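You operate a simulated robot arm through the tools that you are given. There is no shell and no other tool.

Carry out the task below with a simulated two-armed robot. There is one attempt and no reset: what you move stays moved.

TASK
Set the drying cabinet as its card says and switch it on.
Fine: shut the drawer and set heat and vent before you switch on; the pots stay on their board.

It is judged by the outcome, as a careful person would: the job done as asked, and still so three seconds after it is handed in. It fails if anything else is knocked over, pushed out of place, dropped, spilled or broken.

THE ROBOT
Two 7-joint arms with fingered hands on one trunk that stands fixed in place. Base frame: the origin is at the foot of the trunk, x ahead of it, y to its left, z up. Lengths are in mm, angles in rad, forces in N, time in s.
The left shoulder is at [70, 171, 1357], the right one opposite. With the tool pointing down near the work surface each hand reaches from about 100 to 960 mm from the base axis, measured 20 degrees to its own side. Payload 5 kg a hand.
The TCP of each hand is the grasp point between the finger pads, 43 mm short of the fingertips. In the tool frame z runs along the fingers and y along their closing line. The gripper opens to 144 mm; its body begins 50 mm behind the TCP. The gripper is a hand of 5 fingers: y runs from the thumb to the fingers, the wrist lies at [-21, -124, -221] in the tool frame, and closing takes about 1.5 s.
Orientation is that of the tool frame in the base frame, as a unit quaternion [x, y, z, w]. With the fingers straight down and the wrist toward the robot, the tool's x, y and z point along [0, 1, 0], [1, 0, 0] and [0, 0, -1] of the base frame.

THE INTERFACE
- The arms move only by the tool servo_tool. It takes "left_steps", "right_steps" or both (then of equal length, played together; a hand with none holds still); each is a list of rows, each a list of 2 entries, a list of its own where there are three numbers: the shift along the tool's x, y, z in mm, then the turn, a rotation vector about the tool's x, y, z in rad. In form: [[[x, y, z], [ax, ay, az]], ...]. A call has 1 to 20 rows; each row is the pose to reach, as a shift and turn from the pose commanded when the call began, along the tool's axes at that moment. "left_jaw" and "right_jaw" are, for a hand that has rows, the opening in per cent of the stroke, from 0 (shut) to 100 (fully open), set as the call begins (left out, the last holds). Rows are played at 5 a second. More than 50 mm and 0.15 rad between two rows, or a gripper value outside its range, and nothing of the call is played. Where a pose cannot be reached the arm comes as near as it can. A force on the tool above 50 N (or 10 N above the force at the start of the call, whichever is more), or a blocked arm, ends the call early, and 0.2 s more pass. Each finger travels about 45 mm/s and halts on what it meets, pressing with about 28 N; the grip force reading is that of the motor and also rises with nothing between the fingers. The clock runs only during rows and for 0.2 s after the last one: add rows that repeat a pose to give the fingers time. The reply holds the time, the measured pose of the TCP, the force on the tool along the base axes, the opening and the grip force, in the units named above and with some noise, with the torque about the TCP (base axes, N m) and any sound that the robot's microphone picked up.
- Cameras (640 x 400 px; columns grow to the right, rows downward): "scene" is now at [114.5, -54.1, 1578.7]; the picture's right is [-0.66, -0.75, 0.00], its down [-0.52, 0.45, -0.73] and it looks along [0.55, -0.48, -0.69] (base axes); focal length 359 px, centre (320, 200). "left" rides on the left gripper at [-86, -108, -168] in its tool frame; the picture's right is [-0.80, -0.28, 0.53], its down [0.54, -0.73, 0.42] and it looks along [0.27, 0.63, 0.73] (tool axes); focal length 275 px, centre (320, 200). "right" rides on the right gripper at [86, -108, -168] in its tool frame; the picture's right is [-0.80, 0.28, -0.53], its down [-0.54, -0.73, 0.42] and it looks along [-0.27, 0.63, 0.73] (tool axes); focal length 275 px, centre (320, 200). There is no depth. A picture from a camera that has moved, and an enlarged one, comes with that camera's place and axes in the base frame and with its lens.
- grab_frame(camera): a new picture of that camera. No time passes.
- raise_lower(by): slides the trunk up (or, below 0, down) by that many mm; the arms and the scene camera ride with it, the base frame stays. It gives what a move gives, with no picture.
- finger_targets(index, middle, ring, little, thumb_bend, thumb_turn, hand): sets how far each is bent, from 0 (flat) to 100 (curled in); at 30 the hand is open as for a grip, at 70 the pads meet at the TCP. One left out holds its place. A second passes; each finger stops where it meets its share of the squeeze, and holds until it gets a number again. A gripper value or a shape takes the hand back. It gives what a move gives, with no picture; readings hold the bend of each and the force on index, middle, ring, little, thumb and palm. thumb_turn goes from beside the hand (0) to across from the fingers (100), as for a grip.
- grasp_type(shape, hand): the hand has 5 fingers and takes this shape, open, in about a second: jaw (thumb against the fingers, like two jaws); tri (thumb and two fingers); tip (a fingertip pinch); poke (one finger out to press); point (the index stretched); flat (the hand flat); cup (the hand cupped); fist (a fist). The gripper value then closes the fingers along that shape, each until it touches; the sizes above hold for jaw. It gives what a move gives, with no picture.
- turn_head(pan, tilt): turns the head with the scene camera to pan (to the left, within 1.501 rad either way) and tilt (down, from -0.506 to 1.204), counted from straight ahead of the robot. It gives what a move gives.
- zoom(camera, box): a new picture of the part [left, top, right, bottom] of that camera's present view, enlarged. No time passes.
- hand_in(): hands the job in; it is judged then, once.

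Nothing tells you positions but the pictures and the camera data. Unless the task says otherwise, let go and move clear before handing in.

The tools are called by a JSON object that holds its "op" and its "data". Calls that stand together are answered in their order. servo_tool: Moves the arms, as the interface text tells. Its arguments: {"type":"object","properties":{"left_steps":{"type":"array","items":{"type":"array"}},"left_jaw":{"type":"number"},"right_steps":{"type":"array","items":{"type":"array"}},"right_jaw":{"type":"number"}},"required":[]} The other tools are called the same way: raise_lower (by) moves the trunk up or down; grasp_type (shape, hand) gives the hand a shape; finger_targets (index, middle, ring, little, thumb_bend, thumb_turn, hand) moves the fingers one by one; turn_head (pan, tilt) turns the head that bears the scene camera; grab_frame (camera) takes a picture; zoom (camera, box) takes an enlarged picture of a part of a camera's view; hand_in () hands the job in.

At the start:

```text
t: 0.0
left_tcp_pos: [623.6, 3.7, 1056.8]
left_ee_rot: [0.672, 0.733, 0.081, -0.069]
left_ft_force: [-1.6, 0.7, 1.0]
left_torque: [0.0, -0.01, -0.02]
left_opening: 143.8
left_grip_force: 0.0
left_shape: jaw
left_bend: [30.0, 30.0, 30.0, 30.0, 30.0, 97.0]
left_finger forces: [0.1, 0.0, 0.0, 0.0, 0.0, 0.0]
right_tcp_pos: [456.6, -649.5, 1031.7]
right_ee_rot: [0.707, 0.707, -0.001, 0.0]
right_ft_force: [0.2, 0.0, 0.1]
right_torque: [-0.04, -0.02, -0.01]
right_opening: 143.5
right_grip_force: 0.1
right_shape: jaw
right_bend: [30.0, 30.0, 30.0, 30.0, 30.0, 98.0]
right_finger forces: [0.1, 0.0, 0.0, 0.1, 0.0, 0.1]
trunk travel left (down, up): [-455.0, 485.0]
head pan, tilt (commanded): [-0.717, 0.754]
```

scene: 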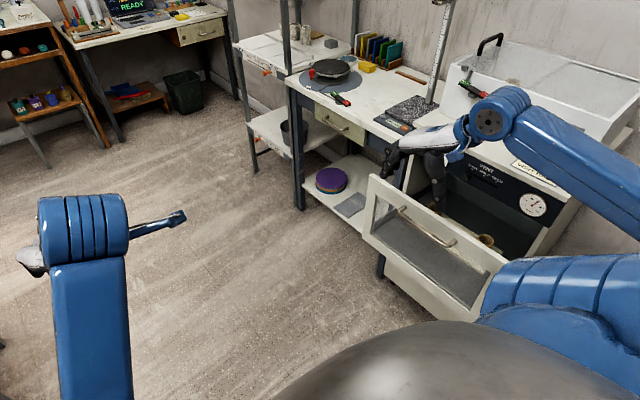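
right: 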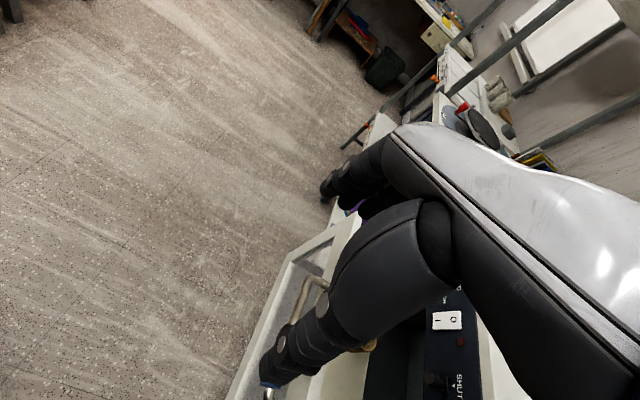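
left: 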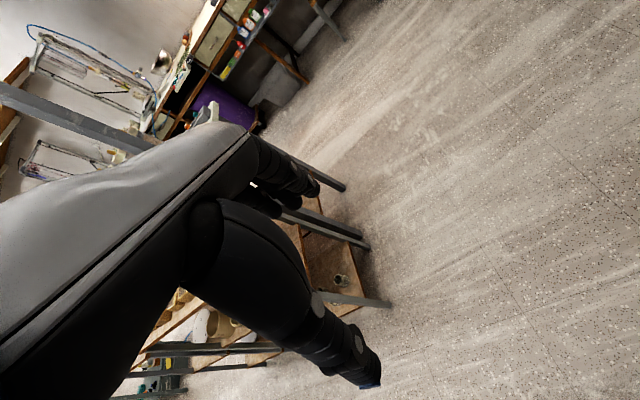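

I see a cabinet on the right with an open drawer, a dark panel with a gauge, and the right hand hovering over the drawer. I'll first turn the head to look at the cabinet, its card and the controls.

{"op": "turn_head", "data": {"pan": -1.1, "tilt": 0.75}}

```text
t: 0.8
left_tcp_pos: [624.8, 4.7, 1056.6]
left_ee_rot: [0.671, 0.734, 0.082, -0.07]
left_ft_force: [-0.4, -0.5, 0.1]
left_torque: [0.0, -0.04, -0.01]
left_opening: 143.5
left_grip_force: 0.1
left_shape: jaw
left_bend: [30.0, 30.0, 30.0, 30.0, 30.0, 97.0]
left_finger forces: [0.1, 0.0, 0.0, 0.0, 0.0, 0.0]
right_tcp_pos: [456.7, -649.8, 1031.8]
right_ee_rot: [0.707, 0.707, -0.001, 0.0]
right_ft_force: [0.0, -0.4, 0.7]
right_torque: [-0.02, 0.01, -0.03]
right_opening: 143.6
right_grip_force: 0.0
right_shape: jaw
right_bend: [30.0, 30.0, 30.0, 30.0, 30.0, 98.0]
right_finger forces: [0.0, 0.0, 0.1, 0.1, 0.1, 0.0]
trunk travel left (down, up): [-455.0, 485.0]
head pan, tilt (commanded): [-1.1, 0.75]
```

The head has turned further right; I'll take a picture to see the cabinet.

{"op": "grab_frame", "data": {"camera": "scene"}}

{"op": "zoom", "data": {"camera": "scene", "box": [240, 100, 480, 250]}}

```text
taken
camera scene: at [90.0, -73.4, 1579.1], right [-0.89, -0.45, 0.0], down [-0.31, 0.61, -0.73], along [0.33, -0.65, -0.68], focal length 359 px, centre (320, 200)
```

scene: 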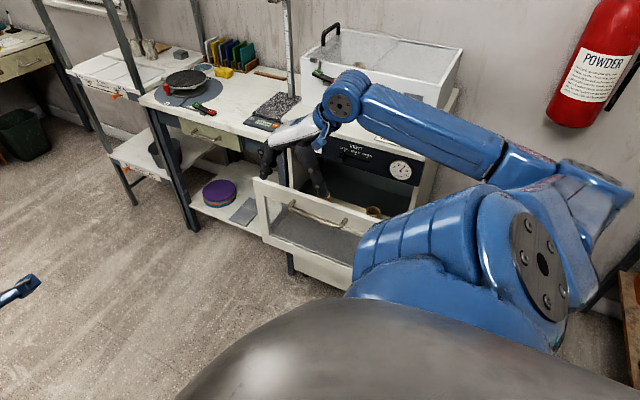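

```text
2.67 times, centred on (360, 175) of scene
camera zoom: at [90.0, -73.4, 1579.1], right [-0.89, -0.45, 0.0], down [-0.31, 0.61, -0.73], along [0.33, -0.65, -0.68], focal length 957 px, centre (213, 267)
```

zoom: 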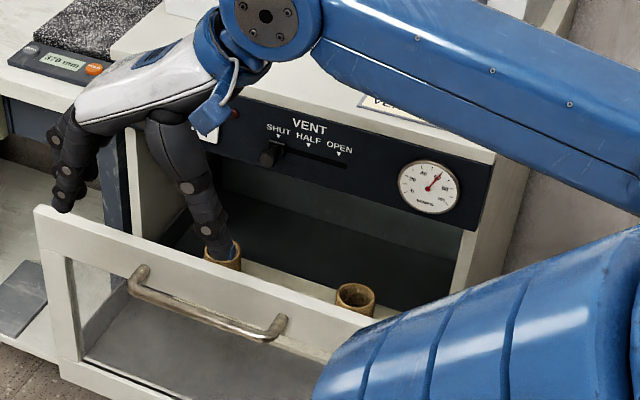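

The panel has a vent slider (SHUT/HALF/OPEN), a gauge, and pots in the drawer; my right hand is right among them. I'll lift the right hand straight up to clear it and see more.

{"op": "servo_tool", "data": {"right_steps": [[[0, 0, -40], [0, 0, 0]], [[0, 0, -80], [0, 0, 0]], [[0, 0, -120], [0, 0, 0]], [[0, 0, -160], [0, 0, 0]], [[0, 0, -200], [0, 0, 0]]]}}

{"op": "grab_frame", "data": {"camera": "scene"}}

{"op": "grab_frame", "data": {"camera": "right"}}

```text
t: 2.0
left_tcp_pos: [625.2, 5.8, 1055.8]
left_ee_rot: [0.67, 0.734, 0.082, -0.07]
left_ft_force: [0.7, 0.0, 0.1]
left_torque: [0.01, 0.01, -0.03]
left_opening: 144.0
left_grip_force: 0.0
left_shape: jaw
left_bend: [30.0, 30.0, 30.0, 30.0, 30.0, 97.0]
left_finger forces: [0.0, 0.0, 0.0, 0.1, 0.0, 0.0]
right_tcp_pos: [455.5, -651.3, 1232.0]
right_ee_rot: [0.707, 0.707, 0.0, -0.001]
right_ft_force: [0.9, 1.3, -0.2]
right_torque: [-0.01, 0.0, -0.01]
right_opening: 143.7
right_grip_force: 0.1
right_shape: jaw
right_bend: [30.0, 30.0, 30.0, 30.0, 30.0, 98.0]
right_finger forces: [0.0, 0.1, 0.0, 0.0, 0.0, 0.1]
trunk travel left (down, up): [-455.0, 485.0]
head pan, tilt (commanded): [-1.1, 0.75]
```

```text
taken
camera scene: at [90.4, -72.9, 1579.0], right [-0.89, -0.45, 0.0], down [-0.31, 0.61, -0.73], along [0.33, -0.65, -0.68], focal length 359 px, centre (320, 200)
```

scene: 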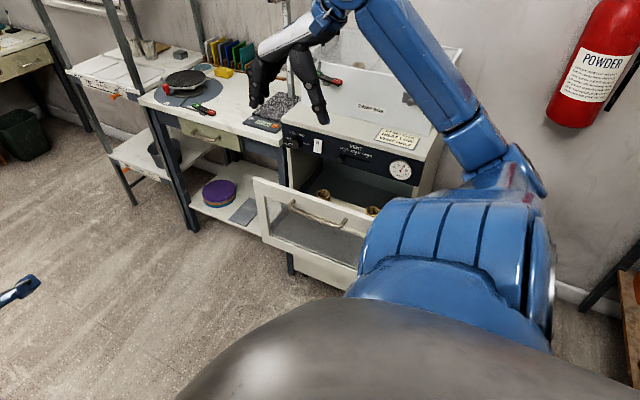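

```text
taken
camera right: at [347.7, -562.8, 1400.4], right [0.29, -0.8, 0.53], down [-0.73, -0.54, -0.42], along [0.63, -0.27, -0.73], focal length 275 px, centre (320, 200)
```

right: 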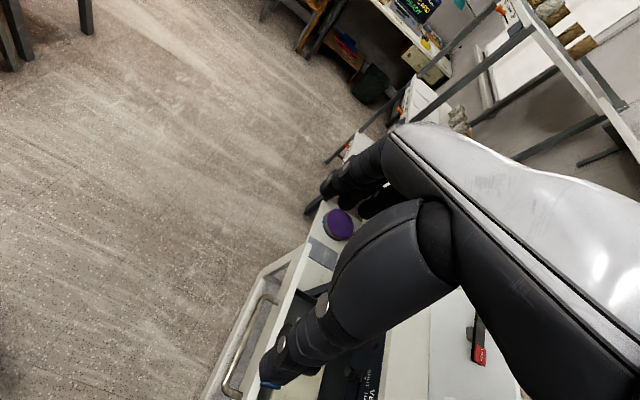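

Now the panel and cabinet top are visible. I'll zoom in on the panel, the card and the drawer.

{"op": "zoom", "data": {"camera": "scene", "box": [360, 115, 440, 165]}}

{"op": "zoom", "data": {"camera": "scene", "box": [270, 110, 430, 210]}}

{"op": "zoom", "data": {"camera": "scene", "box": [310, 40, 470, 140]}}

{"op": "zoom", "data": {"camera": "scene", "box": [240, 160, 400, 260]}}

```text
8.00 times, centred on (400, 140) of scene
camera zoom: at [90.4, -72.9, 1579.0], right [-0.89, -0.45, 0.0], down [-0.31, 0.61, -0.73], along [0.33, -0.65, -0.68], focal length 2872 px, centre (-320, 680)
```

zoom: 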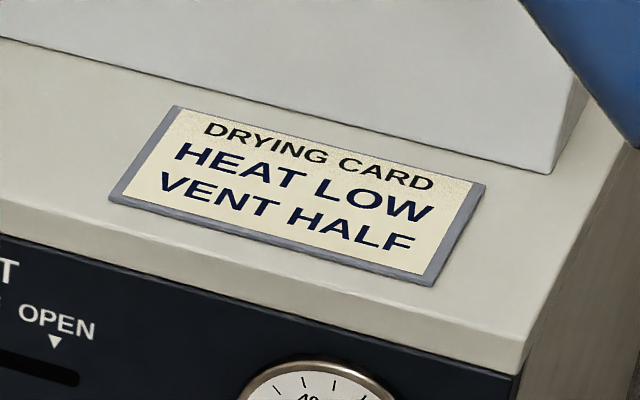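

```text
4.00 times, centred on (350, 160) of scene
camera zoom: at [90.4, -72.9, 1579.0], right [-0.89, -0.45, 0.0], down [-0.31, 0.61, -0.73], along [0.33, -0.65, -0.68], focal length 1436 px, centre (200, 360)
```

zoom: 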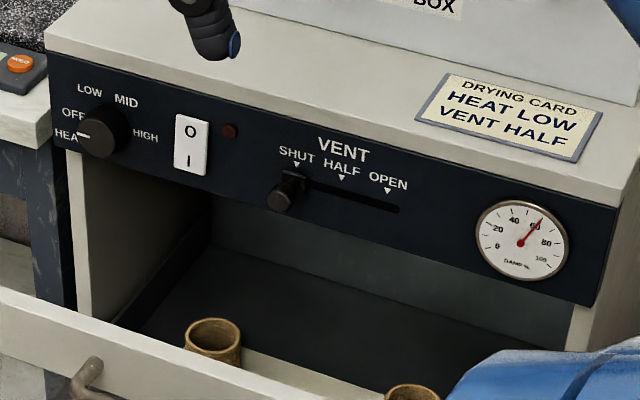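

```text
4.00 times, centred on (390, 90) of scene
camera zoom: at [90.4, -72.9, 1579.0], right [-0.89, -0.45, 0.0], down [-0.31, 0.61, -0.73], along [0.33, -0.65, -0.68], focal length 1436 px, centre (40, 640)
```

zoom: 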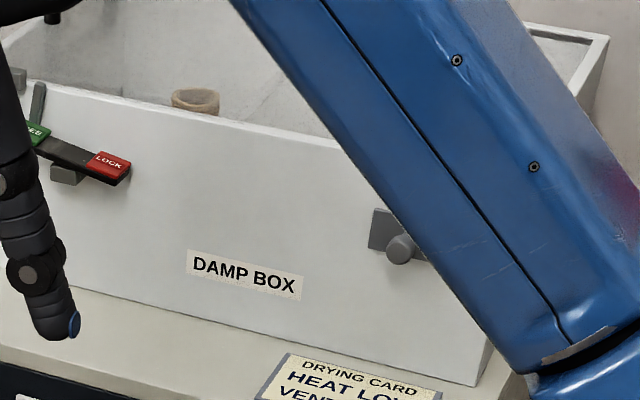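

```text
4.00 times, centred on (320, 210) of scene
camera zoom: at [90.4, -72.9, 1579.0], right [-0.89, -0.45, 0.0], down [-0.31, 0.61, -0.73], along [0.33, -0.65, -0.68], focal length 1436 px, centre (320, 160)
```

zoom: 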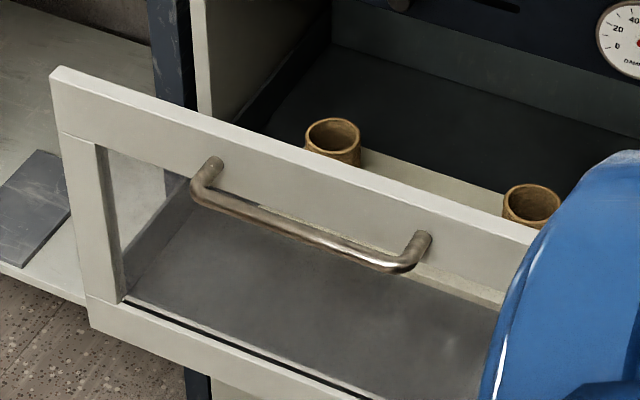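

The card reads HEAT LOW, VENT HALF; heat is now OFF, the vent is at SHUT, and the rocker reads O/I with a lamp beside it. The cabinet's front faces +y and the drawer slides along y. I'll draw the right hand back and turn its fingers toward the panel so its camera gets a close view for triangulation.

{"op": "servo_tool", "data": {"right_steps": [[[12, -8, 0], [0.0806, -0.0806, -0.0806]], [[24, -16, 0], [0.1612, -0.1612, -0.1612]], [[36, -24, 0], [0.2418, -0.2418, -0.2418]], [[48, -32, 0], [0.3224, -0.3224, -0.3224]], [[60, -40, 0], [0.403, -0.403, -0.403]], [[72, -48, 0], [0.4836, -0.4836, -0.4836]], [[84, -56, 0], [0.5642, -0.5642, -0.5642]], [[96, -64, 0], [0.6448, -0.6448, -0.6448]], [[108, -72, 0], [0.7254, -0.7254, -0.7254]], [[120, -80, 0], [0.806, -0.806, -0.806]], [[132, -88, 0], [0.8866, -0.8866, -0.8866]], [[144, -96, 0], [0.9672, -0.9672, -0.9672]], [[156, -100, 0], [1.0478, -1.0478, -1.0478]], [[168, -100, 0], [1.1284, -1.1284, -1.1284]], [[170, -100, 0], [1.209, -1.209, -1.209]], [[170, -100, 0], [1.209, -1.209, -1.209]]]}}

{"op": "grab_frame", "data": {"camera": "right"}}

{"op": "grab_frame", "data": {"camera": "scene"}}

```text
t: 5.5
left_tcp_pos: [623.6, 4.3, 1055.5]
left_ee_rot: [0.67, 0.734, 0.082, -0.07]
left_ft_force: [-0.7, -0.8, 0.4]
left_torque: [-0.02, -0.02, -0.03]
left_opening: 143.4
left_grip_force: 0.1
left_shape: jaw
left_bend: [30.0, 30.0, 30.0, 30.0, 30.0, 97.0]
left_finger forces: [0.1, 0.0, 0.1, 0.2, 0.1, 0.0]
right_tcp_pos: [396.0, -480.6, 1232.1]
right_ee_rot: [-0.001, 0.707, -0.707, -0.001]
right_ft_force: [0.0, 0.2, -0.7]
right_torque: [0.06, 0.0, 0.0]
right_opening: 143.9
right_grip_force: 0.1
right_shape: jaw
right_bend: [30.0, 30.0, 30.0, 30.0, 30.0, 97.0]
right_finger forces: [0.1, 0.1, 0.0, 0.0, 0.0, 0.0]
right hand out of reach, approached as far as the arm can: row 9, 12, 13, 14, 15, 16
trunk travel left (down, up): [-455.0, 485.0]
head pan, tilt (commanded): [-1.1, 0.75]
```

```text
taken
camera right: at [310.7, -313.0, 1341.3], right [0.8, 0.53, -0.28], down [0.54, -0.42, 0.72], along [0.27, -0.73, -0.63], focal length 275 px, centre (320, 200)
```

right: 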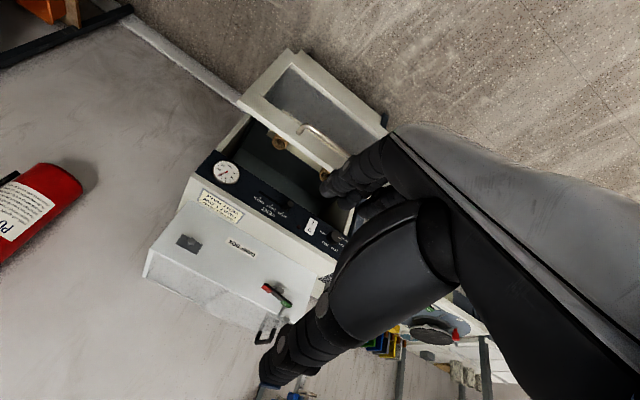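

```text
taken
camera scene: at [89.2, -74.3, 1579.1], right [-0.89, -0.45, 0.0], down [-0.31, 0.61, -0.73], along [0.33, -0.65, -0.68], focal length 359 px, centre (320, 200)
```

scene: 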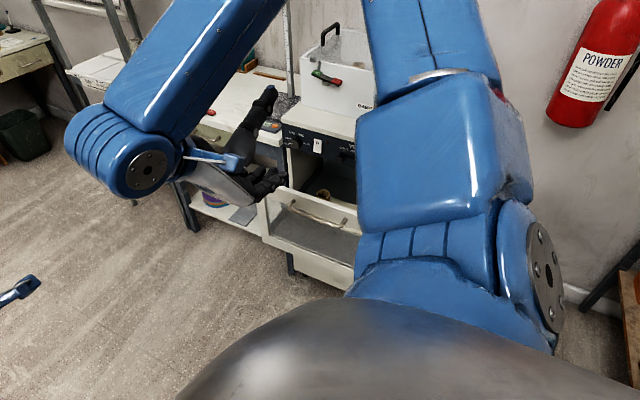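

The hand camera now shows the cabinet (upside down). I'll zoom in on it for precise pixel positions.

{"op": "zoom", "data": {"camera": "right", "box": [180, 130, 372, 250]}}

{"op": "zoom", "data": {"camera": "right", "box": [220, 40, 412, 160]}}

{"op": "zoom", "data": {"camera": "scene", "box": [200, 100, 360, 200]}}

```text
3.33 times, centred on (276, 190) of right
camera zoom: at [310.7, -313.0, 1341.3], right [0.8, 0.53, -0.28], down [0.54, -0.42, 0.72], along [0.27, -0.73, -0.63], focal length 918 px, centre (467, 233)
```

zoom: 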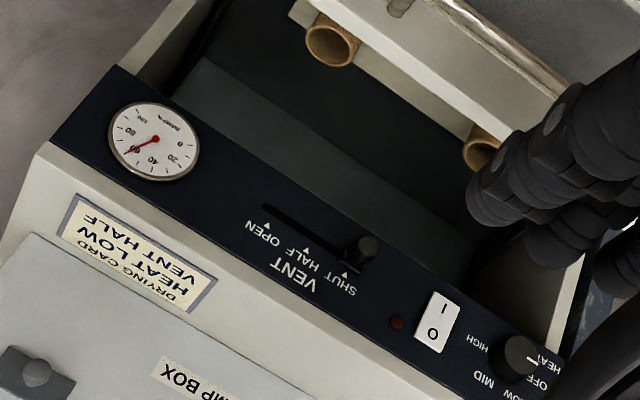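

```text
3.33 times, centred on (316, 100) of right
camera zoom: at [310.7, -313.0, 1341.3], right [0.8, 0.53, -0.28], down [0.54, -0.42, 0.72], along [0.27, -0.73, -0.63], focal length 918 px, centre (333, 533)
```

zoom: 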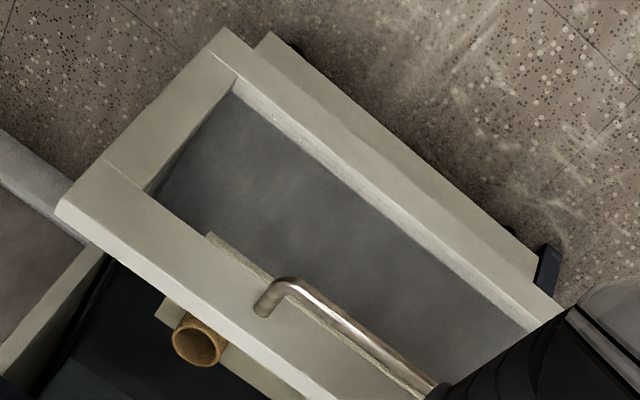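

```text
4.00 times, centred on (280, 150) of scene
camera zoom: at [89.2, -74.3, 1579.1], right [-0.89, -0.45, 0.0], down [-0.31, 0.61, -0.73], along [0.33, -0.65, -0.68], focal length 1436 px, centre (480, 400)
```

zoom: 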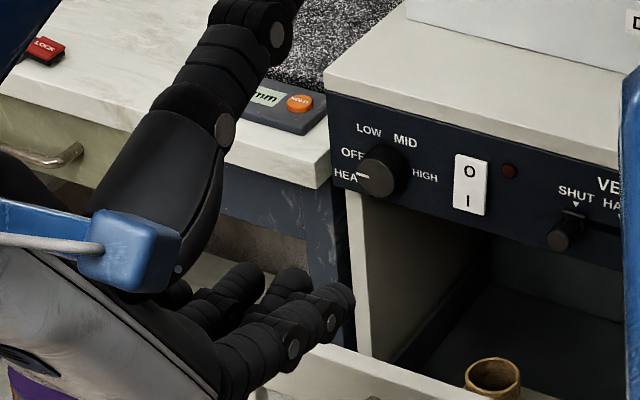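

The rocker works out to about [562, -984, 875], which puts the panel plane near y = -985 and means the trunk must go down for reach. Before lowering, I'll check that the left hand has free space beneath it.

{"op": "turn_head", "data": {"pan": 0.0, "tilt": 0.9}}

{"op": "grab_frame", "data": {"camera": "scene"}}

{"op": "grab_frame", "data": {"camera": "left"}}

```text
t: 6.8
left_tcp_pos: [625.5, 4.4, 1056.4]
left_ee_rot: [0.67, 0.734, 0.081, -0.069]
left_ft_force: [-0.8, -0.9, 0.4]
left_torque: [-0.01, -0.01, 0.02]
left_opening: 143.7
left_grip_force: 0.1
left_shape: jaw
left_bend: [30.0, 30.0, 30.0, 30.0, 30.0, 97.0]
left_finger forces: [0.0, 0.1, 0.0, 0.0, 0.1, 0.0]
right_tcp_pos: [395.2, -480.1, 1231.7]
right_ee_rot: [0.0, 0.707, -0.707, -0.001]
right_ft_force: [-0.1, 0.1, -0.6]
right_torque: [0.0, -0.03, -0.06]
right_opening: 143.8
right_grip_force: 0.1
right_shape: jaw
right_bend: [30.0, 30.0, 30.0, 30.0, 30.0, 97.0]
right_finger forces: [0.0, 0.1, 0.0, 0.1, 0.1, 0.0]
trunk travel left (down, up): [-455.0, 485.0]
head pan, tilt (commanded): [0.0, 0.901]
```

```text
taken
camera scene: at [127.9, 0.4, 1567.2], right [0.0, -1.0, 0.0], down [-0.78, 0.0, -0.62], along [0.62, 0.0, -0.78], focal length 359 px, centre (320, 200)
```

scene: 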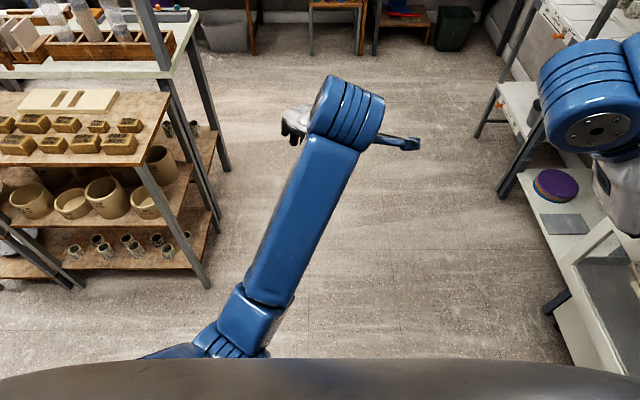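

```text
taken
camera left: at [521.4, -124.6, 1199.4], right [-0.21, -0.69, -0.7], down [-0.77, 0.55, -0.32], along [0.6, 0.47, -0.64], focal length 275 px, centre (320, 200)
```

left: 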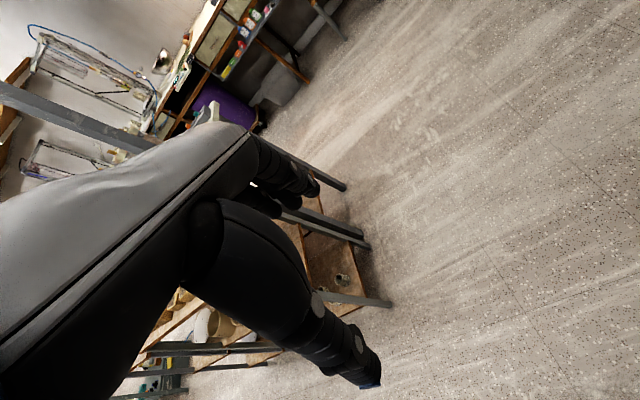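

The left hand hangs over open floor and nothing sits under the right arm, so lowering the trunk is safe. I'll lower by 300 mm and look at the cabinet again.

{"op": "raise_lower", "data": {"by": -300}}

{"op": "turn_head", "data": {"pan": -1.1, "tilt": 0.5}}

{"op": "grab_frame", "data": {"camera": "scene"}}

{"op": "grab_frame", "data": {"camera": "right"}}

```text
t: 9.8
left_tcp_pos: [624.7, 5.4, 756.6]
left_ee_rot: [0.671, 0.734, 0.081, -0.069]
left_ft_force: [0.7, 0.0, 1.1]
left_torque: [0.01, 0.03, -0.03]
left_opening: 143.5
left_grip_force: 0.0
left_shape: jaw
left_bend: [30.0, 30.0, 30.0, 30.0, 30.0, 97.0]
left_finger forces: [0.0, 0.0, 0.0, 0.0, 0.1, 0.1]
right_tcp_pos: [395.8, -480.0, 932.3]
right_ee_rot: [0.0, 0.707, -0.707, -0.001]
right_ft_force: [0.2, -0.8, 0.9]
right_torque: [0.02, 0.02, 0.04]
right_opening: 143.8
right_grip_force: 0.1
right_shape: jaw
right_bend: [30.0, 30.0, 30.0, 30.0, 30.0, 97.0]
right_finger forces: [0.0, 0.0, 0.0, 0.0, 0.0, 0.1]
trunk travel left (down, up): [-155.0, 785.0]
head pan, tilt (commanded): [0.0, 0.901]
```

```text
t: 11.1
left_tcp_pos: [624.0, 4.5, 755.4]
left_ee_rot: [0.67, 0.735, 0.082, -0.07]
left_ft_force: [-0.8, -0.2, 0.3]
left_torque: [-0.03, 0.02, 0.01]
left_opening: 144.0
left_grip_force: 0.1
left_shape: jaw
left_bend: [30.0, 30.0, 30.0, 30.0, 30.0, 97.0]
left_finger forces: [0.1, 0.1, 0.0, 0.0, 0.0, 0.0]
right_tcp_pos: [395.9, -480.7, 932.7]
right_ee_rot: [0.0, 0.707, -0.707, -0.001]
right_ft_force: [0.7, -0.1, -0.6]
right_torque: [-0.01, -0.01, -0.03]
right_opening: 143.7
right_grip_force: 0.0
right_shape: jaw
right_bend: [30.0, 30.0, 30.0, 30.0, 30.0, 97.0]
right_finger forces: [0.1, 0.1, 0.0, 0.1, 0.0, 0.1]
trunk travel left (down, up): [-155.0, 785.0]
head pan, tilt (commanded): [-1.1, 0.499]
```

```text
taken
camera scene: at [93.6, -80.6, 1301.0], right [-0.89, -0.45, 0.0], down [-0.22, 0.43, -0.88], along [0.4, -0.78, -0.48], focal length 359 px, centre (320, 200)
```

scene: 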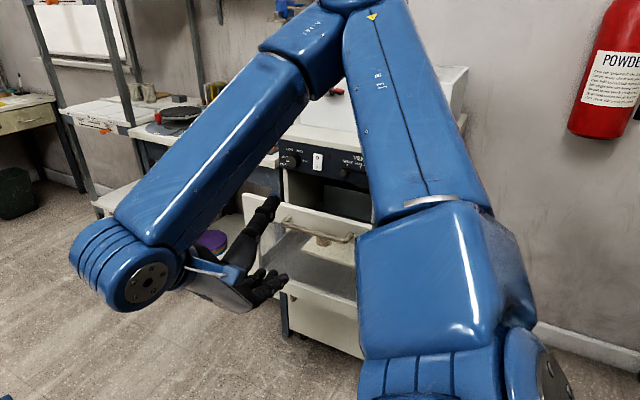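

```text
taken
camera right: at [311.2, -312.3, 1041.4], right [0.8, 0.53, -0.28], down [0.54, -0.42, 0.72], along [0.27, -0.73, -0.63], focal length 275 px, centre (320, 200)
```

right: 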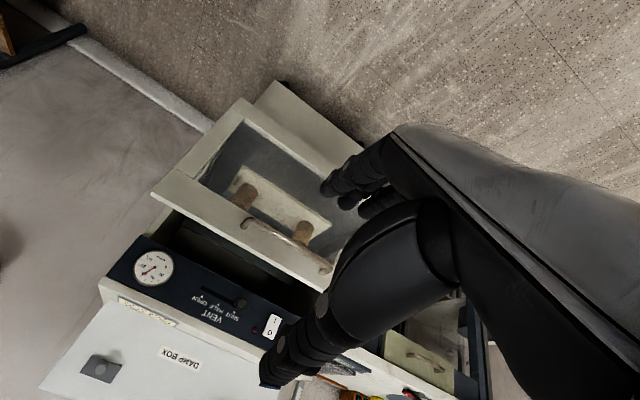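

From the lower viewpoint I see two pots on a board through the drawer's glass front. I'll zoom both cameras to triangulate the features.

{"op": "zoom", "data": {"camera": "right", "box": [100, 220, 292, 340]}}

{"op": "zoom", "data": {"camera": "right", "box": [150, 130, 342, 250]}}

{"op": "zoom", "data": {"camera": "scene", "box": [230, 120, 390, 220]}}

```text
3.33 times, centred on (196, 280) of right
camera zoom: at [311.2, -312.3, 1041.4], right [0.8, 0.53, -0.28], down [0.54, -0.42, 0.72], along [0.27, -0.73, -0.63], focal length 918 px, centre (733, -67)
```

zoom: 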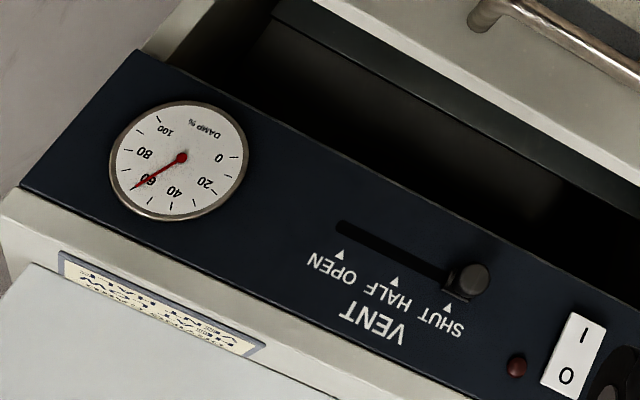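

```text
3.33 times, centred on (246, 190) of right
camera zoom: at [311.2, -312.3, 1041.4], right [0.8, 0.53, -0.28], down [0.54, -0.42, 0.72], along [0.27, -0.73, -0.63], focal length 918 px, centre (567, 233)
```

zoom: 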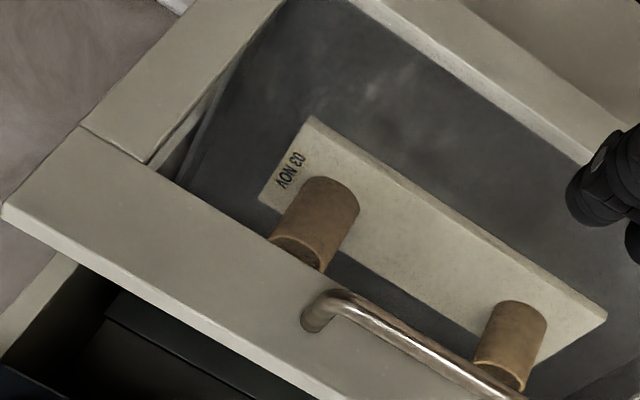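

```text
4.00 times, centred on (310, 170) of scene
camera zoom: at [93.6, -80.6, 1301.0], right [-0.89, -0.45, 0.0], down [-0.22, 0.43, -0.88], along [0.4, -0.78, -0.48], focal length 1436 px, centre (360, 320)
```

zoom: 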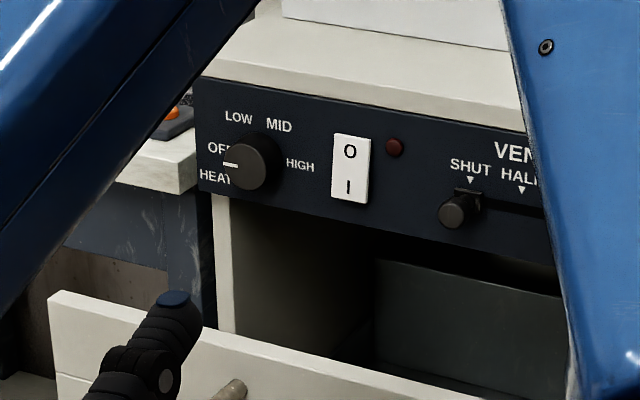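

Triangulation puts the drawer front at about y=-788 with its top at z=825 and x from 207 to 703. The handle is near z=800, the knob at [637, -955, 875], the rocker at [560, -979, 878], and the slider knob at [462, -953, 871] with HALF at x≈421. I'll make a fist and bring it in front of the handle's centre to push the drawer shut.

{"op": "grasp_type", "data": {"hand": "right", "shape": "fist"}}

{"op": "servo_tool", "data": {"right_steps": [[[-15, 33, 20], [0, 0, 0]], [[-30, 66, 40], [0, 0, 0]], [[-45, 99, 60], [0, 0, 0]], [[-60, 125, 80], [0, 0, 0]], [[-60, 125, 100], [0, 0, 0]], [[-60, 125, 100], [0, 0, 0]]]}}

{"op": "grab_frame", "data": {"camera": "right"}}

{"op": "grab_frame", "data": {"camera": "scene"}}

```text
t: 12.0
left_tcp_pos: [626.0, 4.3, 756.7]
left_ee_rot: [0.671, 0.734, 0.081, -0.07]
left_ft_force: [0.3, 1.0, -0.9]
left_torque: [0.0, -0.01, 0.01]
left_opening: 143.9
left_grip_force: 0.1
left_shape: jaw
left_bend: [30.0, 30.0, 30.0, 30.0, 30.0, 97.0]
left_finger forces: [0.0, 0.0, 0.0, 0.0, 0.0, 0.1]
right_tcp_pos: [397.2, -481.6, 932.9]
right_ee_rot: [0.0, 0.707, -0.707, -0.001]
right_ft_force: [0.1, 0.0, -0.2]
right_torque: [0.01, 0.0, -0.03]
right_opening: 0.0
right_grip_force: 0.0
right_shape: fist
right_bend: [100.0, 100.0, 100.0, 100.0, 85.0, 85.0]
right_finger forces: [0.0, 0.1, 0.1, 0.0, 0.1, 0.0]
trunk travel left (down, up): [-155.0, 785.0]
head pan, tilt (commanded): [-1.1, 0.499]
```

```text
t: 13.4
left_tcp_pos: [626.1, 5.5, 756.6]
left_ee_rot: [0.67, 0.734, 0.082, -0.069]
left_ft_force: [0.9, -0.2, 0.1]
left_torque: [-0.01, -0.03, 0.01]
left_opening: 143.8
left_grip_force: 0.1
left_shape: jaw
left_bend: [30.0, 30.0, 30.0, 30.0, 30.0, 97.0]
left_finger forces: [0.0, 0.0, 0.0, 0.0, 0.0, 0.0]
right_tcp_pos: [455.9, -580.2, 806.0]
right_ee_rot: [-0.001, 0.707, -0.707, 0.0]
right_ft_force: [0.3, 0.2, -0.2]
right_torque: [0.02, 0.0, 0.0]
right_opening: 0.0
right_grip_force: 0.1
right_shape: fist
right_bend: [100.0, 100.0, 100.0, 100.0, 85.0, 85.0]
right_finger forces: [0.1, 0.0, 0.1, 0.0, 0.0, 0.0]
trunk travel left (down, up): [-155.0, 785.0]
head pan, tilt (commanded): [-1.1, 0.499]
```

```text
taken
camera right: at [370.9, -411.9, 915.8], right [0.8, 0.53, -0.29], down [0.54, -0.42, 0.72], along [0.27, -0.73, -0.63], focal length 275 px, centre (320, 200)
```

right: 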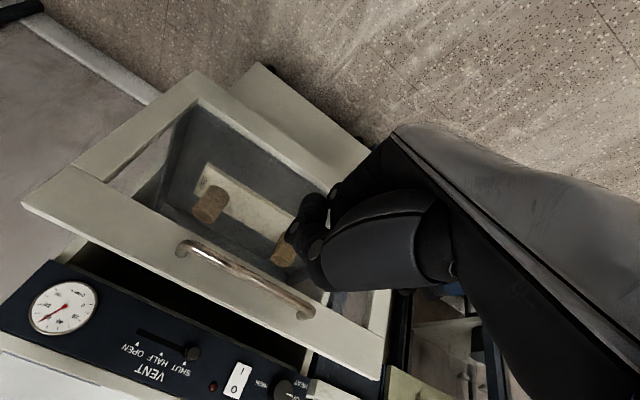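

```text
taken
camera scene: at [94.3, -80.4, 1301.0], right [-0.89, -0.45, 0.0], down [-0.22, 0.43, -0.88], along [0.4, -0.78, -0.48], focal length 359 px, centre (320, 200)
```

scene: 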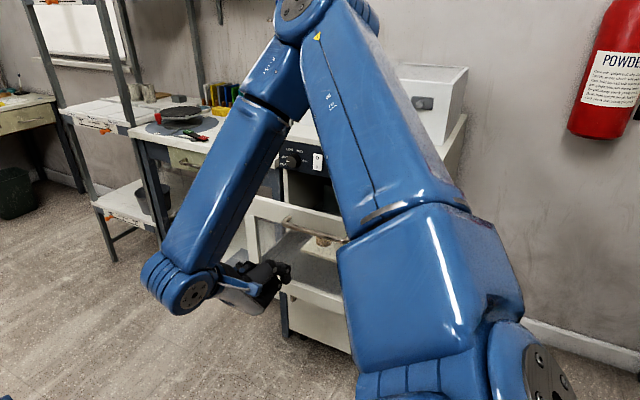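

The fist is in front of the drawer, near handle height. I'll zoom in to check how the fist lines up with the handle bar.

{"op": "zoom", "data": {"camera": "scene", "box": [210, 180, 370, 330]}}

{"op": "zoom", "data": {"camera": "right", "box": [160, 140, 448, 320]}}

```text
2.67 times, centred on (290, 255) of scene
camera zoom: at [94.3, -80.4, 1301.0], right [-0.89, -0.45, 0.0], down [-0.22, 0.43, -0.88], along [0.4, -0.78, -0.48], focal length 957 px, centre (400, 53)
```

zoom: 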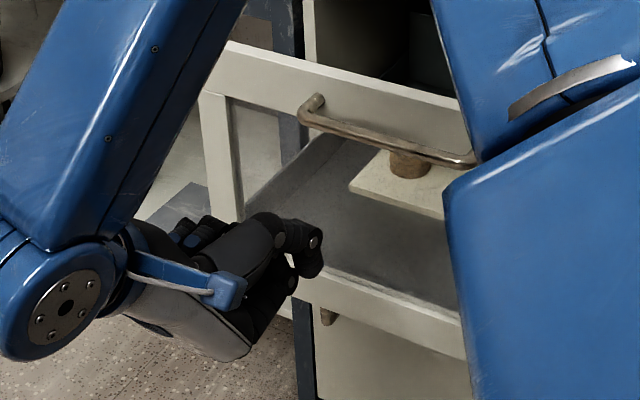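

```text
2.22 times, centred on (304, 230) of right
camera zoom: at [370.9, -411.9, 915.8], right [0.8, 0.53, -0.29], down [0.54, -0.42, 0.72], along [0.27, -0.73, -0.63], focal length 612 px, centre (356, 133)
```

zoom: 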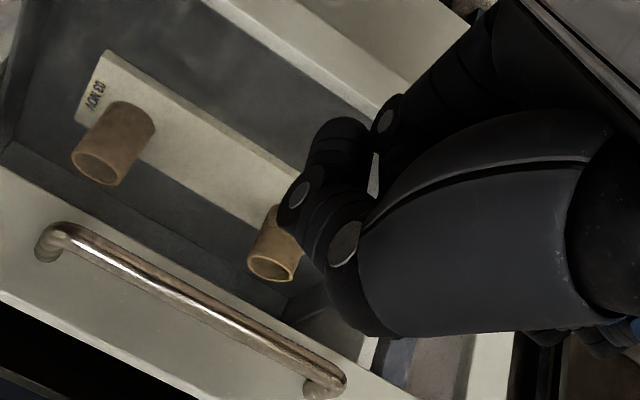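

In this fist shape the thumb sticks out in front and would take the push. I'll swing the thumb aside so the knuckles lead instead.

{"op": "finger_targets", "data": {"hand": "right", "index": 100, "middle": 100, "ring": 100, "little": 100, "thumb_bend": 20, "thumb_turn": 0}}

{"op": "grab_frame", "data": {"camera": "right"}}

{"op": "zoom", "data": {"camera": "scene", "box": [210, 180, 370, 330]}}

```text
t: 14.4
left_tcp_pos: [625.1, 4.9, 756.6]
left_ee_rot: [0.67, 0.734, 0.081, -0.069]
left_ft_force: [-0.3, -0.3, -0.4]
left_torque: [0.0, 0.0, 0.0]
left_opening: 143.5
left_grip_force: 0.0
left_shape: jaw
left_bend: [30.0, 30.0, 30.0, 30.0, 30.0, 97.0]
left_finger forces: [0.0, 0.0, 0.0, 0.0, 0.0, 0.0]
right_tcp_pos: [456.4, -580.0, 807.0]
right_ee_rot: [0.0, 0.707, -0.707, 0.0]
right_ft_force: [-0.6, -0.6, -0.7]
right_torque: [-0.01, 0.0, 0.01]
right_opening: 141.0
right_grip_force: 0.0
right_shape: fingers
right_bend: [100.0, 100.0, 100.0, 100.0, 20.0, 0.0]
right_finger forces: [0.1, 0.0, 0.0, 0.0, 0.1, 0.0]
trunk travel left (down, up): [-155.0, 785.0]
head pan, tilt (commanded): [-1.1, 0.499]
```

```text
taken
camera right: at [370.3, -411.9, 916.1], right [0.8, 0.53, -0.28], down [0.54, -0.42, 0.72], along [0.27, -0.73, -0.63], focal length 275 px, centre (320, 200)
```

right: 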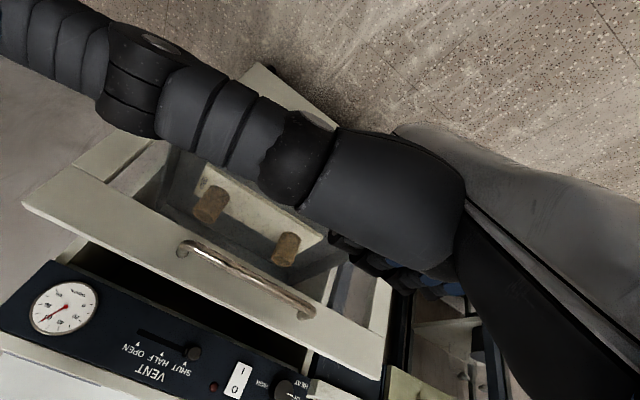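

```text
2.67 times, centred on (290, 255) of scene
camera zoom: at [93.6, -80.7, 1301.0], right [-0.89, -0.45, 0.0], down [-0.22, 0.43, -0.88], along [0.4, -0.78, -0.48], focal length 957 px, centre (400, 53)
```

zoom: 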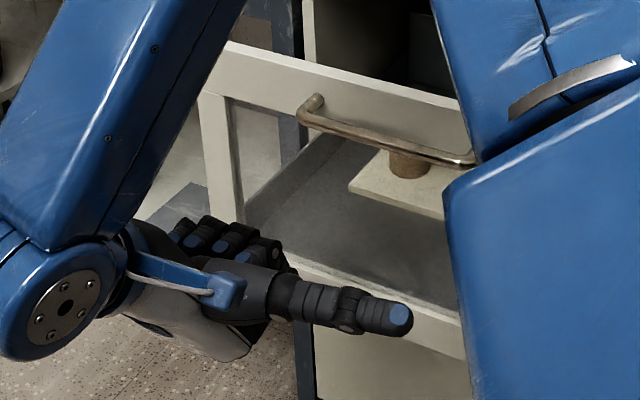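

Scene-to-scene triangulation gives the handle bar at y≈-742, z≈800, x from 372 to 538. A fist won't work well with this thumb, so I'll go to the jaw shape, straddle the handle bar and grip it, then push the drawer in under control.

{"op": "grasp_type", "data": {"hand": "right", "shape": "jaw"}}

{"op": "servo_tool", "data": {"right_steps": [[[0, 6, 20], [0, 0, 0]], [[0, 6, 40], [0, 0, 0]], [[0, 6, 60], [0, 0, 0]], [[0, 6, 80], [0, 0, 0]], [[0, 6, 90], [0, 0, 0]], [[0, 6, 90], [0, 0, 0]]], "right_jaw": 50}}

{"op": "grab_frame", "data": {"camera": "right"}}

{"op": "zoom", "data": {"camera": "scene", "box": [210, 150, 370, 300]}}

```text
t: 15.3
left_tcp_pos: [623.9, 4.9, 756.8]
left_ee_rot: [0.671, 0.734, 0.081, -0.071]
left_ft_force: [-0.9, 0.4, -0.1]
left_torque: [0.02, -0.01, 0.0]
left_opening: 143.7
left_grip_force: 0.2
left_shape: jaw
left_bend: [30.0, 30.0, 30.0, 30.0, 30.0, 97.0]
left_finger forces: [0.1, 0.0, 0.0, 0.0, 0.0, 0.0]
right_tcp_pos: [455.2, -580.3, 807.1]
right_ee_rot: [0.0, 0.707, -0.707, -0.001]
right_ft_force: [0.4, 0.0, 0.6]
right_torque: [0.03, -0.01, 0.01]
right_opening: 143.7
right_grip_force: 0.0
right_shape: jaw
right_bend: [30.0, 30.0, 30.0, 30.0, 30.0, 97.0]
right_finger forces: [0.1, 0.1, 0.0, 0.1, 0.1, 0.0]
trunk travel left (down, up): [-155.0, 785.0]
head pan, tilt (commanded): [-1.1, 0.499]
```

```text
t: 16.7
left_tcp_pos: [624.8, 5.5, 755.6]
left_ee_rot: [0.671, 0.734, 0.081, -0.07]
left_ft_force: [0.1, 0.2, -0.1]
left_torque: [-0.01, 0.03, 0.0]
left_opening: 143.5
left_grip_force: 0.1
left_shape: jaw
left_bend: [30.0, 30.0, 30.0, 30.0, 30.0, 97.0]
left_finger forces: [0.0, 0.0, 0.1, 0.0, 0.1, 0.0]
right_tcp_pos: [456.8, -669.6, 801.4]
right_ee_rot: [0.0, 0.708, -0.707, -0.002]
right_ft_force: [-0.2, -0.5, 0.3]
right_torque: [-0.04, -0.01, 0.01]
right_opening: 72.4
right_grip_force: 0.0
right_shape: jaw
right_bend: [74.0, 45.0, 42.0, 40.0, 70.0, 100.0]
right_finger forces: [0.0, 0.1, 0.1, 0.1, 0.0, 0.0]
trunk travel left (down, up): [-155.0, 785.0]
head pan, tilt (commanded): [-1.1, 0.499]
```

```text
taken
camera right: at [370.9, -502.0, 910.2], right [0.8, 0.53, -0.28], down [0.54, -0.42, 0.72], along [0.27, -0.73, -0.63], focal length 275 px, centre (320, 200)
```

right: 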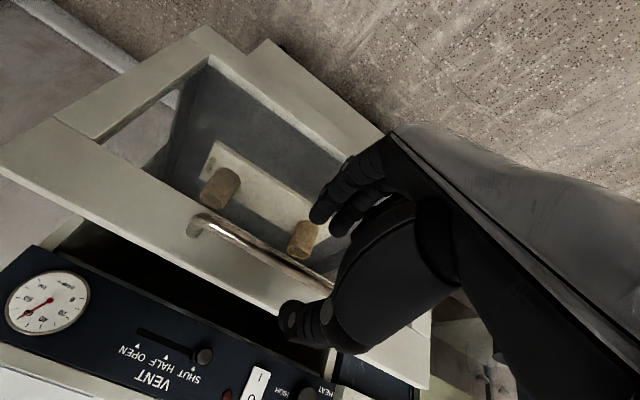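

```text
2.67 times, centred on (290, 225) of scene
camera zoom: at [93.7, -80.6, 1301.0], right [-0.89, -0.45, 0.0], down [-0.22, 0.43, -0.88], along [0.4, -0.78, -0.48], focal length 957 px, centre (400, 133)
```

zoom: 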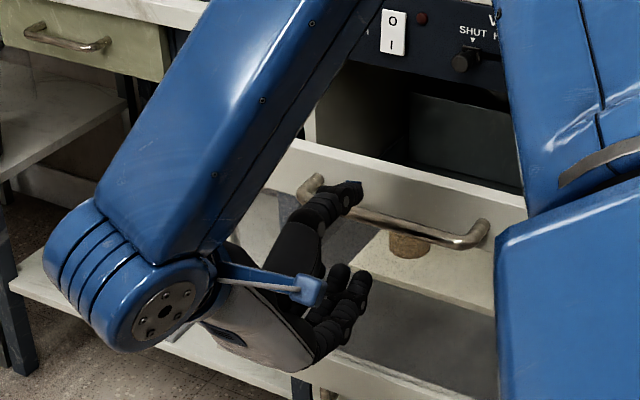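

The hand is half open with the thumb above and the fingers below the bar line. I'll zoom in to check the finger arrangement relative to the bar.

{"op": "zoom", "data": {"camera": "scene", "box": [260, 180, 340, 250]}}

{"op": "zoom", "data": {"camera": "right", "box": [160, 120, 448, 360]}}

```text
5.71 times, centred on (300, 215) of scene
camera zoom: at [93.7, -80.6, 1301.0], right [-0.89, -0.45, 0.0], down [-0.22, 0.43, -0.88], along [0.4, -0.78, -0.48], focal length 2052 px, centre (434, 114)
```

zoom: 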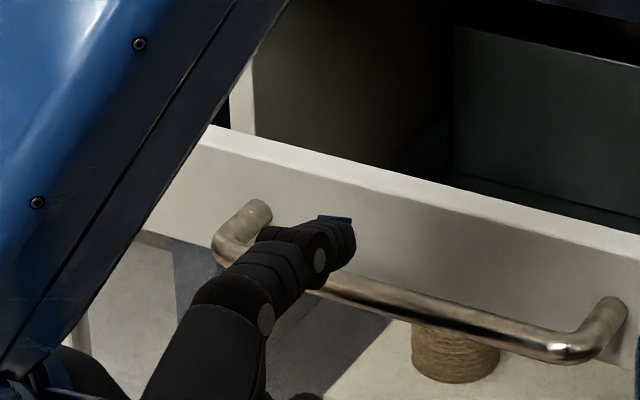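

```text
1.67 times, centred on (304, 240) of right
camera zoom: at [370.9, -502.0, 910.2], right [0.8, 0.53, -0.28], down [0.54, -0.42, 0.72], along [0.27, -0.73, -0.63], focal length 459 px, centre (347, 133)
```

zoom: 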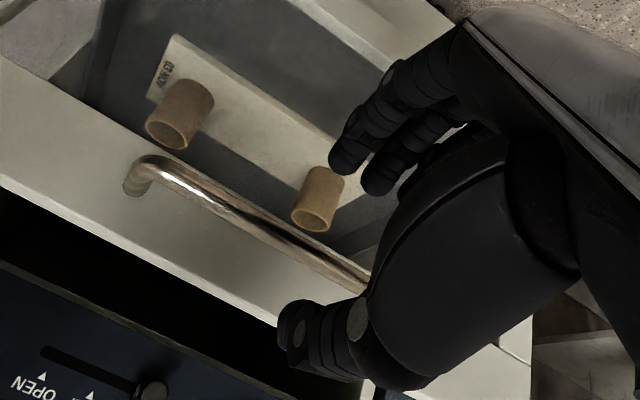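

The thumb is above the bar and the fingers below it. I'll move forward about 60 mm so the bar sits between the pads.

{"op": "servo_tool", "data": {"right_steps": [[[0, 0, 12], [0, 0, 0]], [[0, 0, 24], [0, 0, 0]], [[0, 0, 36], [0, 0, 0]], [[0, 0, 46], [0, 0, 0]], [[0, 0, 54], [0, 0, 0]], [[0, 0, 60], [0, 0, 0]]]}}

{"op": "zoom", "data": {"camera": "scene", "box": [260, 160, 360, 240]}}

{"op": "zoom", "data": {"camera": "right", "box": [160, 120, 448, 360]}}

```text
t: 18.1
left_tcp_pos: [624.6, 4.6, 755.7]
left_ee_rot: [0.671, 0.734, 0.081, -0.069]
left_ft_force: [0.3, 0.4, 0.1]
left_torque: [0.0, -0.01, 0.01]
left_opening: 143.9
left_grip_force: 0.0
left_shape: jaw
left_bend: [30.0, 30.0, 30.0, 30.0, 30.0, 97.0]
left_finger forces: [0.0, 0.0, 0.0, 0.1, 0.1, 0.0]
right_tcp_pos: [455.4, -730.3, 799.7]
right_ee_rot: [0.0, 0.707, -0.707, -0.001]
right_ft_force: [-0.3, -0.1, 0.0]
right_torque: [0.03, 0.0, 0.04]
right_opening: 72.6
right_grip_force: 0.0
right_shape: jaw
right_bend: [74.0, 45.0, 42.0, 40.0, 70.0, 100.0]
right_finger forces: [0.0, 0.1, 0.0, 0.0, 0.0, 0.1]
trunk travel left (down, up): [-155.0, 785.0]
head pan, tilt (commanded): [-1.1, 0.499]
```

```text
5.00 times, centred on (310, 200) of scene
camera zoom: at [93.5, -80.8, 1301.0], right [-0.89, -0.45, 0.0], down [-0.22, 0.43, -0.88], along [0.4, -0.78, -0.48], focal length 1795 px, centre (370, 200)
```

zoom: 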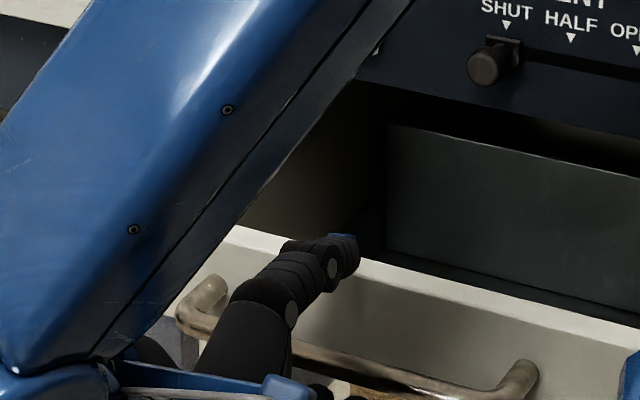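

```text
1.67 times, centred on (304, 240) of right
camera zoom: at [370.7, -562.4, 909.6], right [0.8, 0.53, -0.28], down [0.54, -0.42, 0.72], along [0.27, -0.73, -0.63], focal length 459 px, centre (347, 133)
```

zoom: 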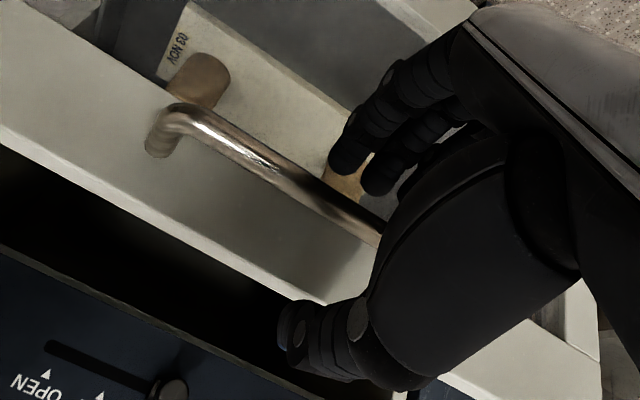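

The bar is between thumb and fingers. I'll close the grip on the bar, holding still.

{"op": "servo_tool", "data": {"right_steps": [[[0, 0, 0], [0, 0, 0]], [[0, 0, 0], [0, 0, 0]], [[0, 0, 0], [0, 0, 0]], [[0, 0, 0], [0, 0, 0]], [[0, 0, 0], [0, 0, 0]], [[0, 0, 0], [0, 0, 0]], [[0, 0, 0], [0, 0, 0]]], "right_jaw": 5}}

{"op": "zoom", "data": {"camera": "scene", "box": [260, 160, 360, 240]}}

{"op": "zoom", "data": {"camera": "right", "box": [160, 120, 448, 360]}}

```text
t: 19.7
left_tcp_pos: [624.6, 4.8, 756.5]
left_ee_rot: [0.671, 0.734, 0.082, -0.069]
left_ft_force: [0.5, 0.7, -0.2]
left_torque: [-0.02, 0.02, -0.01]
left_opening: 143.8
left_grip_force: 0.2
left_shape: jaw
left_bend: [30.0, 30.0, 30.0, 30.0, 30.0, 97.0]
left_finger forces: [0.0, 0.0, 0.0, 0.1, 0.0, 0.0]
right_tcp_pos: [456.6, -730.5, 799.9]
right_ee_rot: [0.001, 0.707, -0.707, -0.002]
right_ft_force: [-0.4, -0.6, 0.2]
right_torque: [0.01, -0.02, -0.02]
right_opening: 7.3
right_grip_force: 0.1
right_shape: jaw
right_bend: [71.0, 67.0, 67.0, 65.0, 72.0, 100.0]
right_finger forces: [0.1, 0.0, 0.0, 0.2, 0.1, 0.0]
trunk travel left (down, up): [-155.0, 785.0]
head pan, tilt (commanded): [-1.1, 0.499]
```

```text
5.00 times, centred on (310, 200) of scene
camera zoom: at [93.6, -80.7, 1301.0], right [-0.89, -0.45, 0.0], down [-0.22, 0.43, -0.88], along [0.4, -0.78, -0.48], focal length 1795 px, centre (370, 200)
```

zoom: 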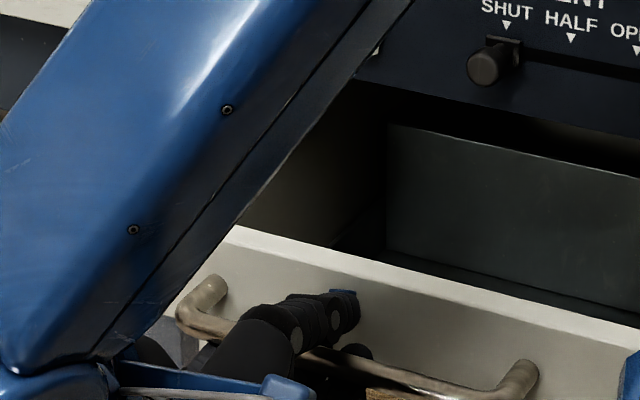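

```text
1.67 times, centred on (304, 240) of right
camera zoom: at [370.9, -562.2, 909.6], right [0.8, 0.53, -0.28], down [0.54, -0.42, 0.72], along [0.27, -0.73, -0.63], focal length 459 px, centre (347, 133)
```

zoom: 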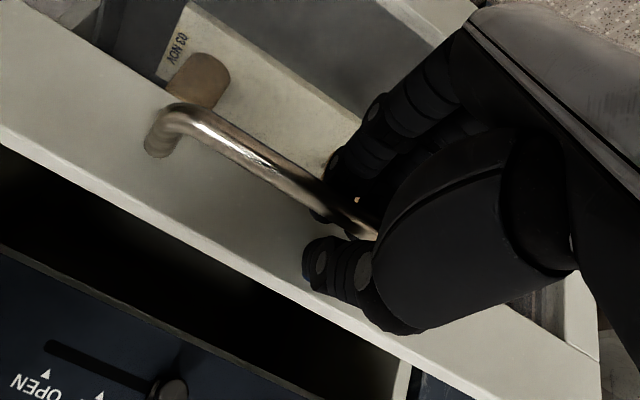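

The fingers are loosely around the bar. Now I'll push gently toward the cabinet, starting with 60 mm.

{"op": "servo_tool", "data": {"right_steps": [[[0, 0, 4], [0, 0, 0]], [[0, 0, 9], [0, 0, 0]], [[0, 0, 15], [0, 0, 0]], [[0, 0, 21], [0, 0, 0]], [[0, 0, 27], [0, 0, 0]], [[0, 0, 33], [0, 0, 0]], [[0, 0, 39], [0, 0, 0]], [[0, 0, 45], [0, 0, 0]], [[0, 0, 51], [0, 0, 0]], [[0, 0, 56], [0, 0, 0]], [[0, 0, 60], [0, 0, 0]]]}}

{"op": "zoom", "data": {"camera": "scene", "box": [220, 120, 380, 240]}}

{"op": "grab_frame", "data": {"camera": "right"}}

```text
t: 22.1
left_tcp_pos: [625.0, 5.5, 756.1]
left_ee_rot: [0.671, 0.734, 0.081, -0.07]
left_ft_force: [0.0, 0.0, -0.1]
left_torque: [-0.02, -0.02, 0.01]
left_opening: 144.0
left_grip_force: 0.1
left_shape: jaw
left_bend: [30.0, 30.0, 30.0, 30.0, 30.0, 97.0]
left_finger forces: [0.0, 0.0, 0.1, 0.0, 0.0, 0.0]
right_tcp_pos: [456.7, -791.5, 800.1]
right_ee_rot: [0.0, -0.707, 0.707, 0.0]
right_ft_force: [0.0, 0.7, 0.0]
right_torque: [-0.03, 0.05, -0.02]
right_opening: 7.4
right_grip_force: 0.0
right_shape: jaw
right_bend: [71.0, 67.0, 67.0, 65.0, 72.0, 100.0]
right_finger forces: [0.0, 0.0, 0.0, 0.3, 1.2, 0.0]
trunk travel left (down, up): [-155.0, 785.0]
head pan, tilt (commanded): [-1.1, 0.499]
```

```text
3.33 times, centred on (300, 180) of scene
camera zoom: at [93.5, -80.7, 1301.0], right [-0.89, -0.45, 0.0], down [-0.22, 0.43, -0.88], along [0.4, -0.78, -0.48], focal length 1197 px, centre (387, 267)
```

zoom: 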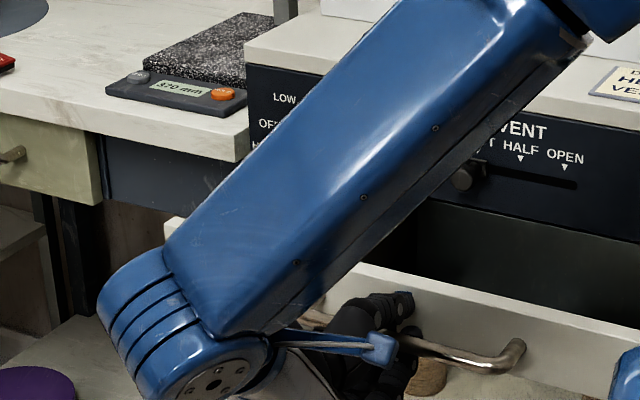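

```text
taken
camera right: at [370.6, -622.3, 910.0], right [0.8, 0.53, -0.28], down [0.54, -0.42, 0.73], along [0.27, -0.73, -0.63], focal length 275 px, centre (320, 200)
```

right: 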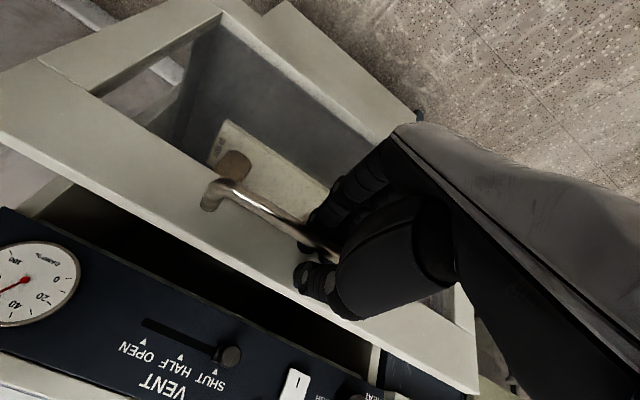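

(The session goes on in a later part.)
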